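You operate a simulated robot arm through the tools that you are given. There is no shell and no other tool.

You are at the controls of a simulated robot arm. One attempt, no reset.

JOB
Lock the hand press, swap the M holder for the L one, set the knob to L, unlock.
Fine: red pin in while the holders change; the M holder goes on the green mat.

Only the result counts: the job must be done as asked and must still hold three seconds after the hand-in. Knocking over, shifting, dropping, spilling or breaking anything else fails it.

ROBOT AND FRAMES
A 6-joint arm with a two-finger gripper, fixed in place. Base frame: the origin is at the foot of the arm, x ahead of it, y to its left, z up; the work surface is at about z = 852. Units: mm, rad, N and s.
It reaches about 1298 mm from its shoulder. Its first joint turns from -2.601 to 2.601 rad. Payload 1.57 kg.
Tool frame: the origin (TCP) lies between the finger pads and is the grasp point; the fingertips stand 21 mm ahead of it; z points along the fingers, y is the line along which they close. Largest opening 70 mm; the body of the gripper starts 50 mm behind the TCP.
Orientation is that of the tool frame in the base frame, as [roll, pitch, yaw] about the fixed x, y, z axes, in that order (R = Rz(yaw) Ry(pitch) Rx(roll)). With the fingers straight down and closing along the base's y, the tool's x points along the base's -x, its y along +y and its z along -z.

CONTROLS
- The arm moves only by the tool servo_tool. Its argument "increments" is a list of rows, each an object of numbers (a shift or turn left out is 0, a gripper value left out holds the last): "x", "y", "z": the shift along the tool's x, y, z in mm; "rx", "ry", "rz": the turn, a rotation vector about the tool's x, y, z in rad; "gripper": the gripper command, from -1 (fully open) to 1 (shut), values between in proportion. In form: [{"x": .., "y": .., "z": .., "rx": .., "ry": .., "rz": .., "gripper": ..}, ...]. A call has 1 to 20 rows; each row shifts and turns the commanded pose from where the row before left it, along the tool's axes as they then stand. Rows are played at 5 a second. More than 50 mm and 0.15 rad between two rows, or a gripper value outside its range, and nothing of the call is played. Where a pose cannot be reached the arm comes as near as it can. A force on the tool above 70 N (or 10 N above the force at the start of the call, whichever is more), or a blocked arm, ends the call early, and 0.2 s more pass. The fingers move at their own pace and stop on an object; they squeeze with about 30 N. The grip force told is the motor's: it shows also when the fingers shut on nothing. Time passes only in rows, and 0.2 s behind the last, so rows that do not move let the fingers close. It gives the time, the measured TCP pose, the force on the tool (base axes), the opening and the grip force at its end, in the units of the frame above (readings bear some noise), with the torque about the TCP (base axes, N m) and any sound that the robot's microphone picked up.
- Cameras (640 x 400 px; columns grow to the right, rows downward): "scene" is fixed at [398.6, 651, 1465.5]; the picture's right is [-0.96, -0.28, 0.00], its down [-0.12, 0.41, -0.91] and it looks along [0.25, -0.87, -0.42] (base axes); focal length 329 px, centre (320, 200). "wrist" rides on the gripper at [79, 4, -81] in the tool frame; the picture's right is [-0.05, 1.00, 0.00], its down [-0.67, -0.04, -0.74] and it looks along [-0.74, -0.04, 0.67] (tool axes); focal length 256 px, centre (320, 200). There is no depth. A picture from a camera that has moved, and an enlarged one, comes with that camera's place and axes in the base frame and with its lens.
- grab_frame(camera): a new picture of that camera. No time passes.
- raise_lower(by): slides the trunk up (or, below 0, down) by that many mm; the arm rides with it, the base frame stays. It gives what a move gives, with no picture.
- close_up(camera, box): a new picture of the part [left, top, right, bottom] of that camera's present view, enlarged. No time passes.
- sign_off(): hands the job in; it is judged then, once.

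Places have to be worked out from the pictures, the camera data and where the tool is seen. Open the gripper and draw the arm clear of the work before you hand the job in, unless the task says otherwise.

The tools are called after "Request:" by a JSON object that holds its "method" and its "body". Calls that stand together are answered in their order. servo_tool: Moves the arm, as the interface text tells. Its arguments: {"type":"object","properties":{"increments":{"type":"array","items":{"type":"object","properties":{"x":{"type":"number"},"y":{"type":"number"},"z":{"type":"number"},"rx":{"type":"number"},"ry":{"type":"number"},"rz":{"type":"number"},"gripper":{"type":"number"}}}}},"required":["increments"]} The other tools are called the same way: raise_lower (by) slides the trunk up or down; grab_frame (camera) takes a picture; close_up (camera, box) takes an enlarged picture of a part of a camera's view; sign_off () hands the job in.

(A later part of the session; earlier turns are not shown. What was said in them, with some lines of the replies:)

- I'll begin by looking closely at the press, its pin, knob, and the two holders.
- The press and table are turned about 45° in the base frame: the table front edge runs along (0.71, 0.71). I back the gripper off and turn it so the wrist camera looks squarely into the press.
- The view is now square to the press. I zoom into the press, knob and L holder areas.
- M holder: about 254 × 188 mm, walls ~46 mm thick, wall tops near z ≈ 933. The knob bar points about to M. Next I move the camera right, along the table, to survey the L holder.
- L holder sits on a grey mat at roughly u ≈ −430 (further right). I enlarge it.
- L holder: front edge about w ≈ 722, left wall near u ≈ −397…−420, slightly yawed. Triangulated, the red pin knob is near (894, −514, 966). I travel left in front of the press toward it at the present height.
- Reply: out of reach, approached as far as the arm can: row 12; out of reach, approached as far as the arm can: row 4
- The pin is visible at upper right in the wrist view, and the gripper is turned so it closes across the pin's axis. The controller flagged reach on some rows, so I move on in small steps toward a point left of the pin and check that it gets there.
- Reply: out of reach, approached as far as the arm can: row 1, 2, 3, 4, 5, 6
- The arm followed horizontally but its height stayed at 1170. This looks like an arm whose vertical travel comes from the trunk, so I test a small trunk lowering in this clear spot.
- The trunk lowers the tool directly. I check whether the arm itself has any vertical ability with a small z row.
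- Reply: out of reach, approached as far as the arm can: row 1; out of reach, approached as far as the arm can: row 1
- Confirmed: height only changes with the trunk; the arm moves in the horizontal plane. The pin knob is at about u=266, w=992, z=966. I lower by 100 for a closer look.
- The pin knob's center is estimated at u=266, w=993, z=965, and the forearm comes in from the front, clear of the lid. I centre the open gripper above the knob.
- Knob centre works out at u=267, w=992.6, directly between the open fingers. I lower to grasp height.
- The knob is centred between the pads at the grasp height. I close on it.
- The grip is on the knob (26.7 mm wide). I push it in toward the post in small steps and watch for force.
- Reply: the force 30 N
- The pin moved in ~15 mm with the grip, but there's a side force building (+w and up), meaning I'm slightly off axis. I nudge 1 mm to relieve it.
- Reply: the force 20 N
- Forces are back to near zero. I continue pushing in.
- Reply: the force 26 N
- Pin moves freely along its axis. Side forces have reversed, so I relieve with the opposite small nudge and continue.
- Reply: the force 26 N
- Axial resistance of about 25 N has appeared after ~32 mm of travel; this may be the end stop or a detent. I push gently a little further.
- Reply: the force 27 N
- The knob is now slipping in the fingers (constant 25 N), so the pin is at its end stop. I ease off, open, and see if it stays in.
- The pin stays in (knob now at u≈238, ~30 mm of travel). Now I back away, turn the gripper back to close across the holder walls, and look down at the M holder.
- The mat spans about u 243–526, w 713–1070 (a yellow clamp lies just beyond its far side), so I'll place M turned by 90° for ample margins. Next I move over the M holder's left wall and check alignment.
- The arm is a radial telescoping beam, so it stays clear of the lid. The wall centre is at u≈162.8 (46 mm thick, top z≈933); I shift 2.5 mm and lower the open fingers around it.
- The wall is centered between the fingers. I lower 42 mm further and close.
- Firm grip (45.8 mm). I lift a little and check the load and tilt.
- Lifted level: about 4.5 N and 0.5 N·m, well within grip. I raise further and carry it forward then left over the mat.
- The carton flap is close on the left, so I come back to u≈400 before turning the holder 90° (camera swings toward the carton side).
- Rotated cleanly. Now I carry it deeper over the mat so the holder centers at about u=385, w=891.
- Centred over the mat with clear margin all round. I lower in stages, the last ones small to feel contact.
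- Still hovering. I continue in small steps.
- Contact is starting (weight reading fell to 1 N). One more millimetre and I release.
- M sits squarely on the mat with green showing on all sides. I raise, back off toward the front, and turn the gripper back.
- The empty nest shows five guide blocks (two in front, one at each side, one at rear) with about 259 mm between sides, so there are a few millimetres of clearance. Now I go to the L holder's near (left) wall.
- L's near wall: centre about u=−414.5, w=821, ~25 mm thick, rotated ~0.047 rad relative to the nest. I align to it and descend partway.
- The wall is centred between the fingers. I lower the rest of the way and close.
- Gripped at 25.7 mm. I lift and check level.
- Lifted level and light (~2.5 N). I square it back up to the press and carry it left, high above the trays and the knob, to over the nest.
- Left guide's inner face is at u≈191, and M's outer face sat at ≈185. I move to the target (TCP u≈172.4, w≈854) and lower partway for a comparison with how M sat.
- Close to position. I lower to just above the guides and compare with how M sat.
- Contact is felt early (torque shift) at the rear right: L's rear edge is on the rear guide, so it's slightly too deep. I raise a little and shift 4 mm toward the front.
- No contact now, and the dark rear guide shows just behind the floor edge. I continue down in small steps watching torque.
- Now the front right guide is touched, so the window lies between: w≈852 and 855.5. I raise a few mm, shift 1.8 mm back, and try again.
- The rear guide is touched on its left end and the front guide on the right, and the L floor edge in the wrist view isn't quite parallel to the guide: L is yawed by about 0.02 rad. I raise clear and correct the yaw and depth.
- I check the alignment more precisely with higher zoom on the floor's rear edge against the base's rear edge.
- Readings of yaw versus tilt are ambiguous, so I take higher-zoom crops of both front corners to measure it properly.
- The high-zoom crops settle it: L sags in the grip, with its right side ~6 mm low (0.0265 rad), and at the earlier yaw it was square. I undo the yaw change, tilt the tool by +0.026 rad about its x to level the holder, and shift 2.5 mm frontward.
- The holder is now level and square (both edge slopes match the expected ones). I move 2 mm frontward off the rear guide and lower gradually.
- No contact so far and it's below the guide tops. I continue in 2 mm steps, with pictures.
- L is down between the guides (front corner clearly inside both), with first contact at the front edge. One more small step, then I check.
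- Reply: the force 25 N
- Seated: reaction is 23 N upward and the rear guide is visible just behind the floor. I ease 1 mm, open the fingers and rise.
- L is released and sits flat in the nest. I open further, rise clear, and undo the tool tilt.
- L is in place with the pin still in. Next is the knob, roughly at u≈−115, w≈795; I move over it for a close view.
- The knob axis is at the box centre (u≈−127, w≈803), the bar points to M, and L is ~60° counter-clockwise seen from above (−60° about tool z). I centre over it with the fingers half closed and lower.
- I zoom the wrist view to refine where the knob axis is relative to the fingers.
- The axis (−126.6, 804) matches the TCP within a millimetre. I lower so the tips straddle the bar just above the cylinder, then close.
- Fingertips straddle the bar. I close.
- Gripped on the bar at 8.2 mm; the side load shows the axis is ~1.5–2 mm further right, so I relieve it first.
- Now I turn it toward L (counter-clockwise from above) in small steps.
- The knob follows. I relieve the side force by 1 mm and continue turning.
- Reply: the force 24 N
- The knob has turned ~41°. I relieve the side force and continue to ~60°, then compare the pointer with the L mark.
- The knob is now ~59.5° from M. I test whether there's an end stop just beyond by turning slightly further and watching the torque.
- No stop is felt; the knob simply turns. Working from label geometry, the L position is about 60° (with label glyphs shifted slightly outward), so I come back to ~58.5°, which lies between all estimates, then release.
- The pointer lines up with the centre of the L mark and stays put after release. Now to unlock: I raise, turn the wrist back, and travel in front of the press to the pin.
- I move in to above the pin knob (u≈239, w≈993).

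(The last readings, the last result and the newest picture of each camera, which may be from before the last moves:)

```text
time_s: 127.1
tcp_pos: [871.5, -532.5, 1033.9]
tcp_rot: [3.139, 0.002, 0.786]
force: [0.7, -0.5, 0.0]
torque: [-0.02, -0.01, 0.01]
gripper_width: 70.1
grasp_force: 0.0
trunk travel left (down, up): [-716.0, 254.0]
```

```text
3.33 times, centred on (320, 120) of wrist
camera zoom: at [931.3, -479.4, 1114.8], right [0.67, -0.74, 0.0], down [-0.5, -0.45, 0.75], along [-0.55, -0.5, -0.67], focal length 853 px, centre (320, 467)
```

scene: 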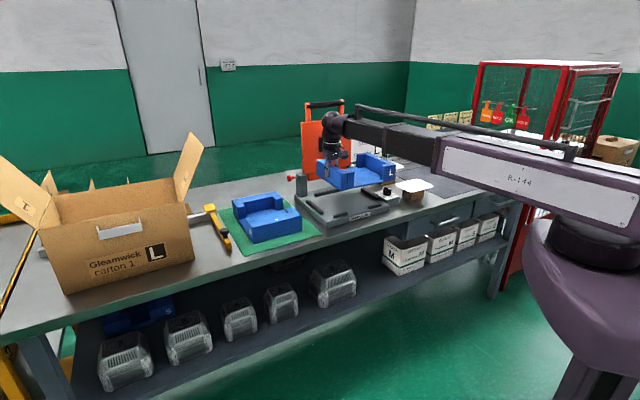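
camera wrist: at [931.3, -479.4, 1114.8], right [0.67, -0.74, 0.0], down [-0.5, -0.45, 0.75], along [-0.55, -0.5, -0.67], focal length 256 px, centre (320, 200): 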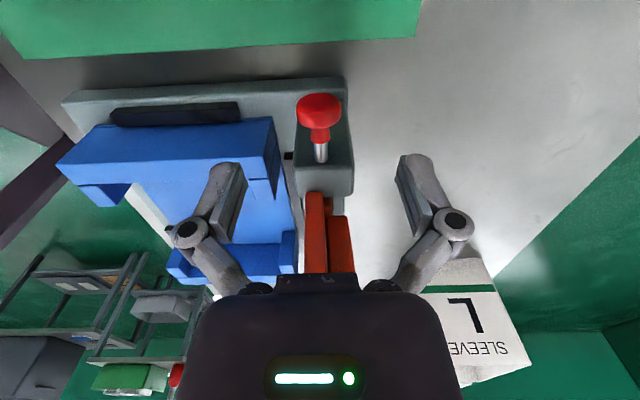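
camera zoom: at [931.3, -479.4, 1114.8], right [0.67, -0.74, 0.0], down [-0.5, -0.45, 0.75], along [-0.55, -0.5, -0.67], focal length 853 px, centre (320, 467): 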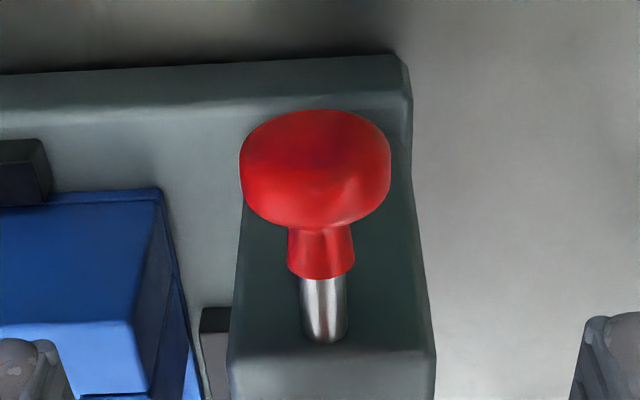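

Knob centred between the fingers. I lower 67 mm and grip.

Request:
{"method": "raise_lower", "body": {"by": -40}}

Request:
{"method": "raise_lower", "body": {"by": -27.3}}

Request:
{"method": "servo_tool", "body": {"increments": [{"gripper": 0}, {"gripper": 0.5}, {"gripper": 1}, {"gripper": 1}, {"gripper": 1}]}}

Request:
{"method": "grab_frame", "body": {"camera": "wrist"}}

```text
time_s: 127.9
tcp_pos: [872.9, -532.6, 994.0]
tcp_rot: [3.14, 0.001, 0.786]
force: [-0.4, -0.3, -0.8]
torque: [-0.01, -0.01, 0.01]
gripper_width: 70.1
grasp_force: 0.1
trunk travel left (down, up): [-676.0, 294.0]
```

```text
time_s: 128.7
tcp_pos: [872.2, -533.3, 965.9]
tcp_rot: [3.14, 0.0, 0.786]
force: [0.6, -0.2, -0.7]
torque: [0.02, 0.02, -0.01]
gripper_width: 69.6
grasp_force: 0.0
trunk travel left (down, up): [-649.0, 321.0]
```

```text
time_s: 129.9
tcp_pos: [872.0, -532.9, 969.0]
tcp_rot: [3.141, -0.001, 0.786]
force: [-0.2, 2.3, 7.1]
torque: [0.01, 0.06, -0.01]
gripper_width: 26.6
grasp_force: 32.0
trunk travel left (down, up): [-649.0, 321.0]
```

```text
taken
camera wrist: at [930.7, -478.8, 1048.5], right [0.67, -0.74, 0.0], down [-0.5, -0.44, 0.75], along [-0.55, -0.5, -0.67], focal length 256 px, centre (320, 200)
```

wrist: 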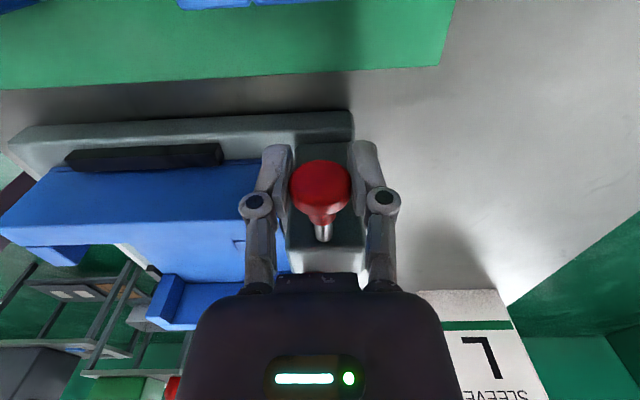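

Good grip with little side load. I pull the pin straight out in steps.

Request:
{"method": "servo_tool", "body": {"increments": [{"x": 3}, {"x": 3}, {"x": 3}, {"x": 3}, {"x": 3}, {}]}}

Request:
{"method": "grab_frame", "body": {"camera": "wrist"}}

```text
time_s: 131.3
tcp_pos: [882.1, -521.5, 968.0]
tcp_rot: [3.141, 0.001, 0.786]
force: [-2.6, 2.9, 4.8]
torque: [-0.06, 0.09, -0.04]
gripper_width: 26.4
grasp_force: 32.2
trunk travel left (down, up): [-649.0, 321.0]
```

```text
taken
camera wrist: at [941.5, -468.1, 1048.4], right [0.67, -0.74, 0.0], down [-0.5, -0.44, 0.75], along [-0.55, -0.5, -0.67], focal length 256 px, centre (320, 200)
```

wrist: 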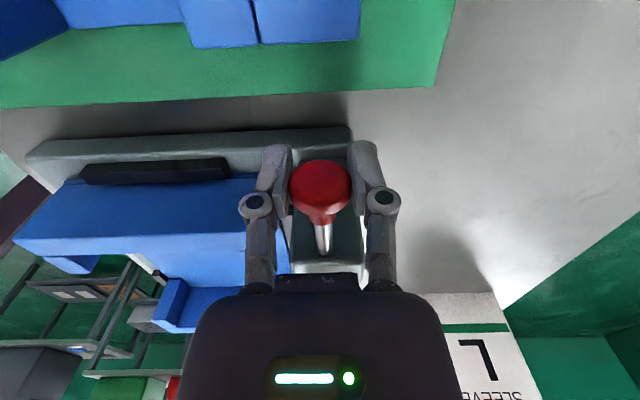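

The pin follows. I pull another ~14 mm, to its original out position.

Request:
{"method": "servo_tool", "body": {"increments": [{"x": 3}, {"x": 3}, {"x": 3}, {"x": 3}, {"x": 2}, {}]}}

Request:
{"method": "grab_frame", "body": {"camera": "wrist"}}

Request:
{"method": "close_up", "body": {"camera": "scene", "box": [250, 130, 330, 210]}}

```text
time_s: 132.7
tcp_pos: [892.1, -511.9, 967.7]
tcp_rot: [3.141, -0.001, 0.784]
force: [-2.1, 0.9, 4.2]
torque: [-0.03, 0.05, 0.02]
gripper_width: 26.4
grasp_force: 32.1
trunk travel left (down, up): [-649.0, 321.0]
```

```text
taken
camera wrist: at [951.0, -458.5, 1048.4], right [0.67, -0.74, 0.0], down [-0.5, -0.44, 0.75], along [-0.55, -0.5, -0.67], focal length 256 px, centre (320, 200)
```

wrist: 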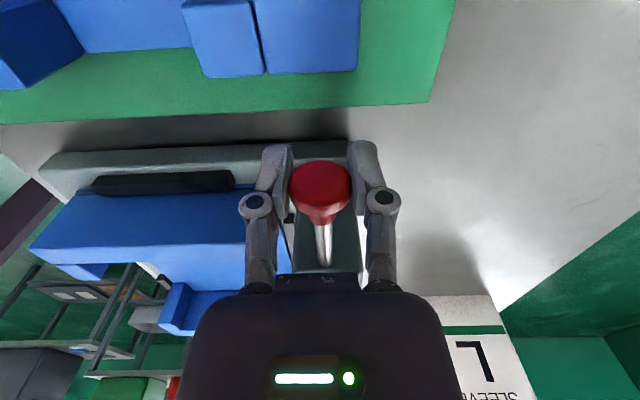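

```text
5.00 times, centred on (290, 170) of scene
camera zoom: at [398.6, 651.0, 1465.5], right [-0.96, -0.28, 0.0], down [-0.12, 0.41, -0.91], along [0.25, -0.87, -0.42], focal length 1646 px, centre (470, 350)
```

zoom: 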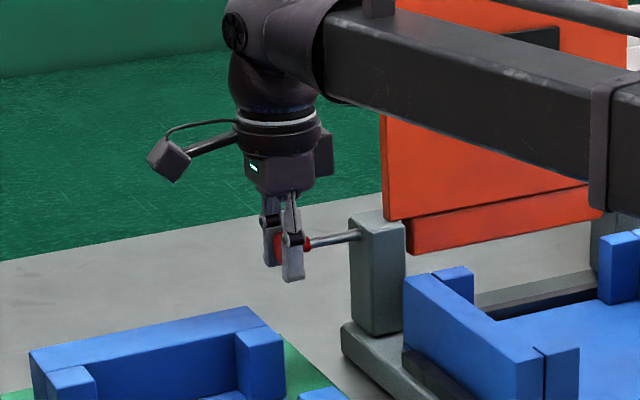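

Nearly at the original position with no axial load yet. I pull 3 mm more to feel the out-stop.

Request:
{"method": "servo_tool", "body": {"increments": [{"x": 1.5}, {"x": 1.5}, {}]}}

Request:
{"method": "close_up", "body": {"camera": "wrist", "box": [240, 120, 400, 280]}}

```text
time_s: 133.5
tcp_pos: [892.9, -510.2, 966.7]
tcp_rot: [3.14, 0.001, 0.782]
force: [-13.3, -1.8, 0.0]
torque: [0.3, -0.32, 0.0]
gripper_width: 26.7
grasp_force: 32.5
trunk travel left (down, up): [-649.0, 321.0]
```

```text
2.50 times, centred on (320, 200) of wrist
camera zoom: at [952.1, -457.6, 1048.3], right [0.67, -0.74, 0.0], down [-0.5, -0.44, 0.75], along [-0.55, -0.5, -0.67], focal length 640 px, centre (320, 200)
```

zoom: 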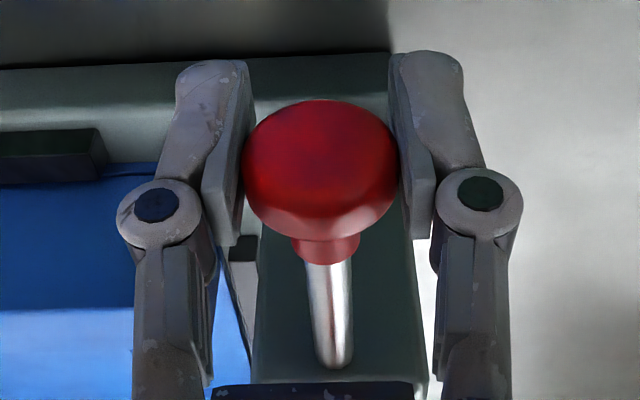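

Resistance appeared: the pin is fully out at its stop. I open the gripper, rise and check everything.

Request:
{"method": "servo_tool", "body": {"increments": [{"gripper": 0.4}, {"gripper": 0}, {"gripper": -0.5}, {"gripper": -1}, {}]}}

Request:
{"method": "raise_lower", "body": {"by": 80}}

Request:
{"method": "servo_tool", "body": {"increments": [{"x": 20}, {"x": 25}, {"x": 15, "y": -20}, {"y": -40}, {"y": -40}, {"y": -40}, {"y": -40}, {"y": -40}, {}]}}

Request:
{"method": "raise_lower", "body": {"by": 120}}

Request:
{"method": "grab_frame", "body": {"camera": "scene"}}

Request:
{"method": "close_up", "body": {"camera": "scene", "box": [270, 100, 430, 230]}}

Request:
{"method": "grab_frame", "body": {"camera": "wrist"}}

```text
time_s: 134.7
tcp_pos: [894.6, -510.2, 967.9]
tcp_rot: [3.138, -0.001, 0.786]
force: [0.2, 0.7, 1.3]
torque: [0.01, 0.0, -0.01]
gripper_width: 70.0
grasp_force: 0.0
trunk travel left (down, up): [-649.0, 321.0]
```

```text
time_s: 135.8
tcp_pos: [895.6, -510.7, 1046.8]
tcp_rot: [3.138, 0.001, 0.786]
force: [-1.2, -0.4, 0.1]
torque: [0.0, -0.01, 0.02]
gripper_width: 69.9
grasp_force: 0.1
trunk travel left (down, up): [-729.0, 241.0]
```

```text
time_s: 137.8
tcp_pos: [783.4, -313.1, 1047.1]
tcp_rot: [3.139, 0.002, 0.787]
force: [0.0, 0.5, -0.2]
torque: [0.03, -0.03, 0.02]
gripper_width: 70.1
grasp_force: 0.1
trunk travel left (down, up): [-729.0, 241.0]
```

```text
time_s: 139.3
tcp_pos: [784.4, -313.1, 1167.3]
tcp_rot: [3.139, 0.001, 0.785]
force: [0.5, 0.8, -0.2]
torque: [0.0, 0.0, 0.01]
gripper_width: 70.1
grasp_force: 0.0
trunk travel left (down, up): [-849.0, 121.0]
```

```text
taken
```

scene: 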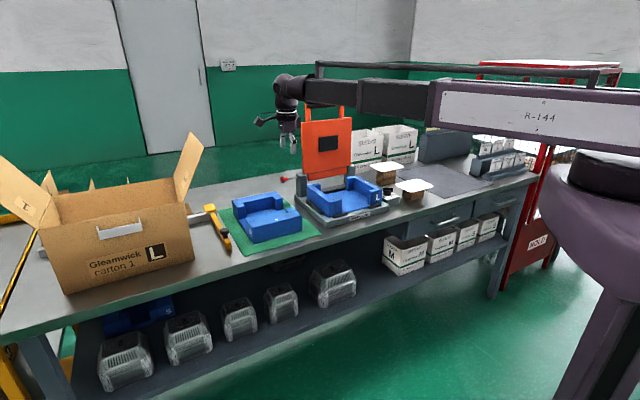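

```text
3.08 times, centred on (350, 165) of scene
camera zoom: at [398.6, 651.0, 1465.5], right [-0.96, -0.28, 0.0], down [-0.12, 0.41, -0.91], along [0.25, -0.87, -0.42], focal length 1013 px, centre (228, 308)
```

zoom: 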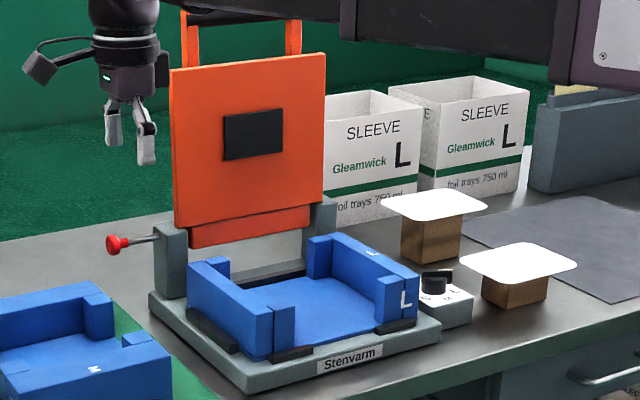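

```text
taken
camera wrist: at [842.0, -259.3, 1247.5], right [0.67, -0.74, 0.0], down [-0.5, -0.44, 0.75], along [-0.55, -0.5, -0.67], focal length 256 px, centre (320, 200)
```

wrist: 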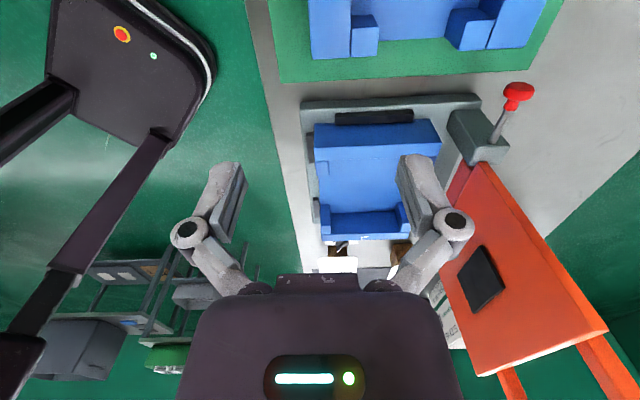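

The pin is out, the lid unmoved, L in the nest, M on the mat, knob at L. I inspect the L holder seating once more at high zoom before handing in.

Request:
{"method": "close_up", "body": {"camera": "scene", "box": [310, 195, 350, 223]}}

Request:
{"method": "close_up", "body": {"camera": "scene", "box": [355, 175, 410, 213]}}

Request:
{"method": "close_up", "body": {"camera": "wrist", "box": [280, 80, 480, 260]}}

Request:
{"method": "close_up", "body": {"camera": "scene", "box": [210, 170, 330, 250]}}

```text
14.29 times, centred on (330, 209) of scene
camera zoom: at [398.6, 651.0, 1465.5], right [-0.96, -0.28, 0.0], down [-0.12, 0.41, -0.91], along [0.25, -0.87, -0.42], focal length 4702 px, centre (177, 71)
```

zoom: 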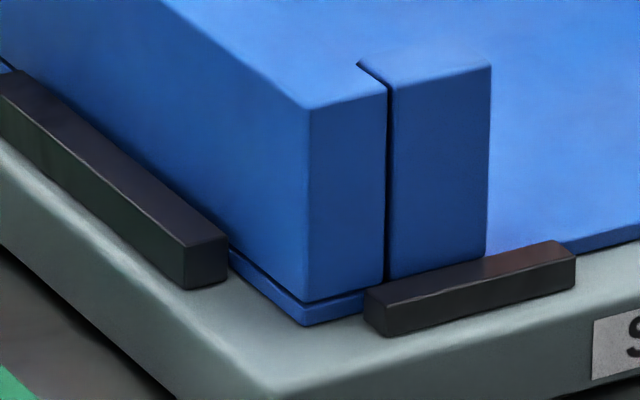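

```text
10.53 times, centred on (382, 194) of scene
camera zoom: at [398.6, 651.0, 1465.5], right [-0.96, -0.28, 0.0], down [-0.12, 0.41, -0.91], along [0.25, -0.87, -0.42], focal length 3464 px, centre (-338, 263)
```

zoom: 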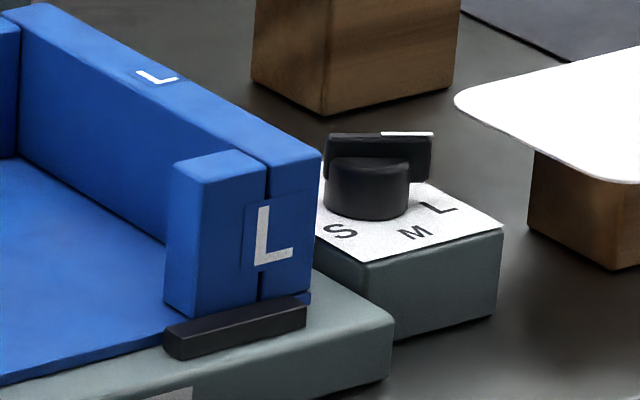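

```text
2.22 times, centred on (380, 170) of wrist
camera zoom: at [842.0, -259.3, 1247.5], right [0.67, -0.74, 0.0], down [-0.5, -0.44, 0.75], along [-0.55, -0.5, -0.67], focal length 569 px, centre (187, 267)
```

zoom: 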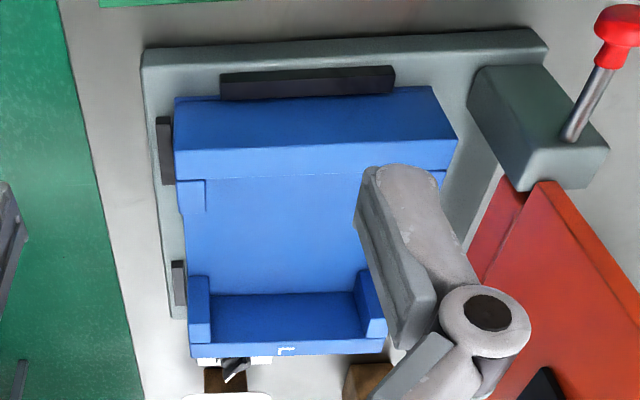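

```text
5.00 times, centred on (270, 210) of scene
camera zoom: at [398.6, 651.0, 1465.5], right [-0.96, -0.28, 0.0], down [-0.12, 0.41, -0.91], along [0.25, -0.87, -0.42], focal length 1646 px, centre (570, 150)
```

zoom: 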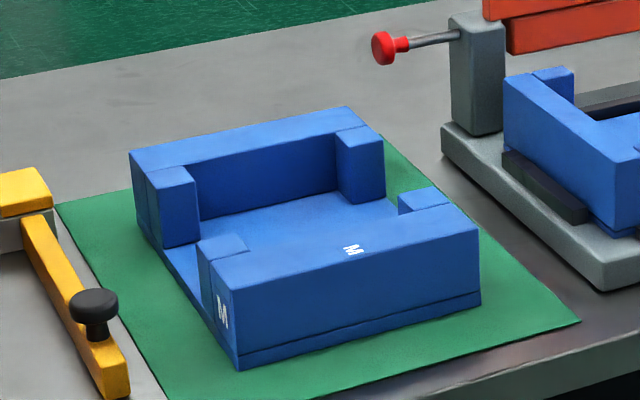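

Everything checks out: L lies flat inside all five guides, M lies fully on the green mat, the knob points at L, and the red pin is out. The gripper is open and clear, so I hand in.

Request:
{"method": "sign_off", "body": {}}

```text
The job is handed in.
```

The press changeover is done and handed in. No verdict has come back yet.

- **Lock and unlock:** I pushed the red pin in about 30 mm to its stop before touching the holders. After the swap and the knob change I pulled it back out to its stop. The lid did not move.
- **M holder:** it lies flat on the green mat, turned 90° from how it sat in the press, with mat showing on every side.
- **L holder:** it sits flat between the nest's guide blocks. It touched a guide on the first tries down because it had sagged slightly in the grip, so I levelled it before lowering it fully.
- **Knob:** the pointer lines up with the L mark, about 58.5° round from M. I felt no stop or click at L, so the position was set by eye from the pictures.

I saw nothing else knocked, shifted or dropped in the last pictures. The gripper is open and the arm is clear of the work.
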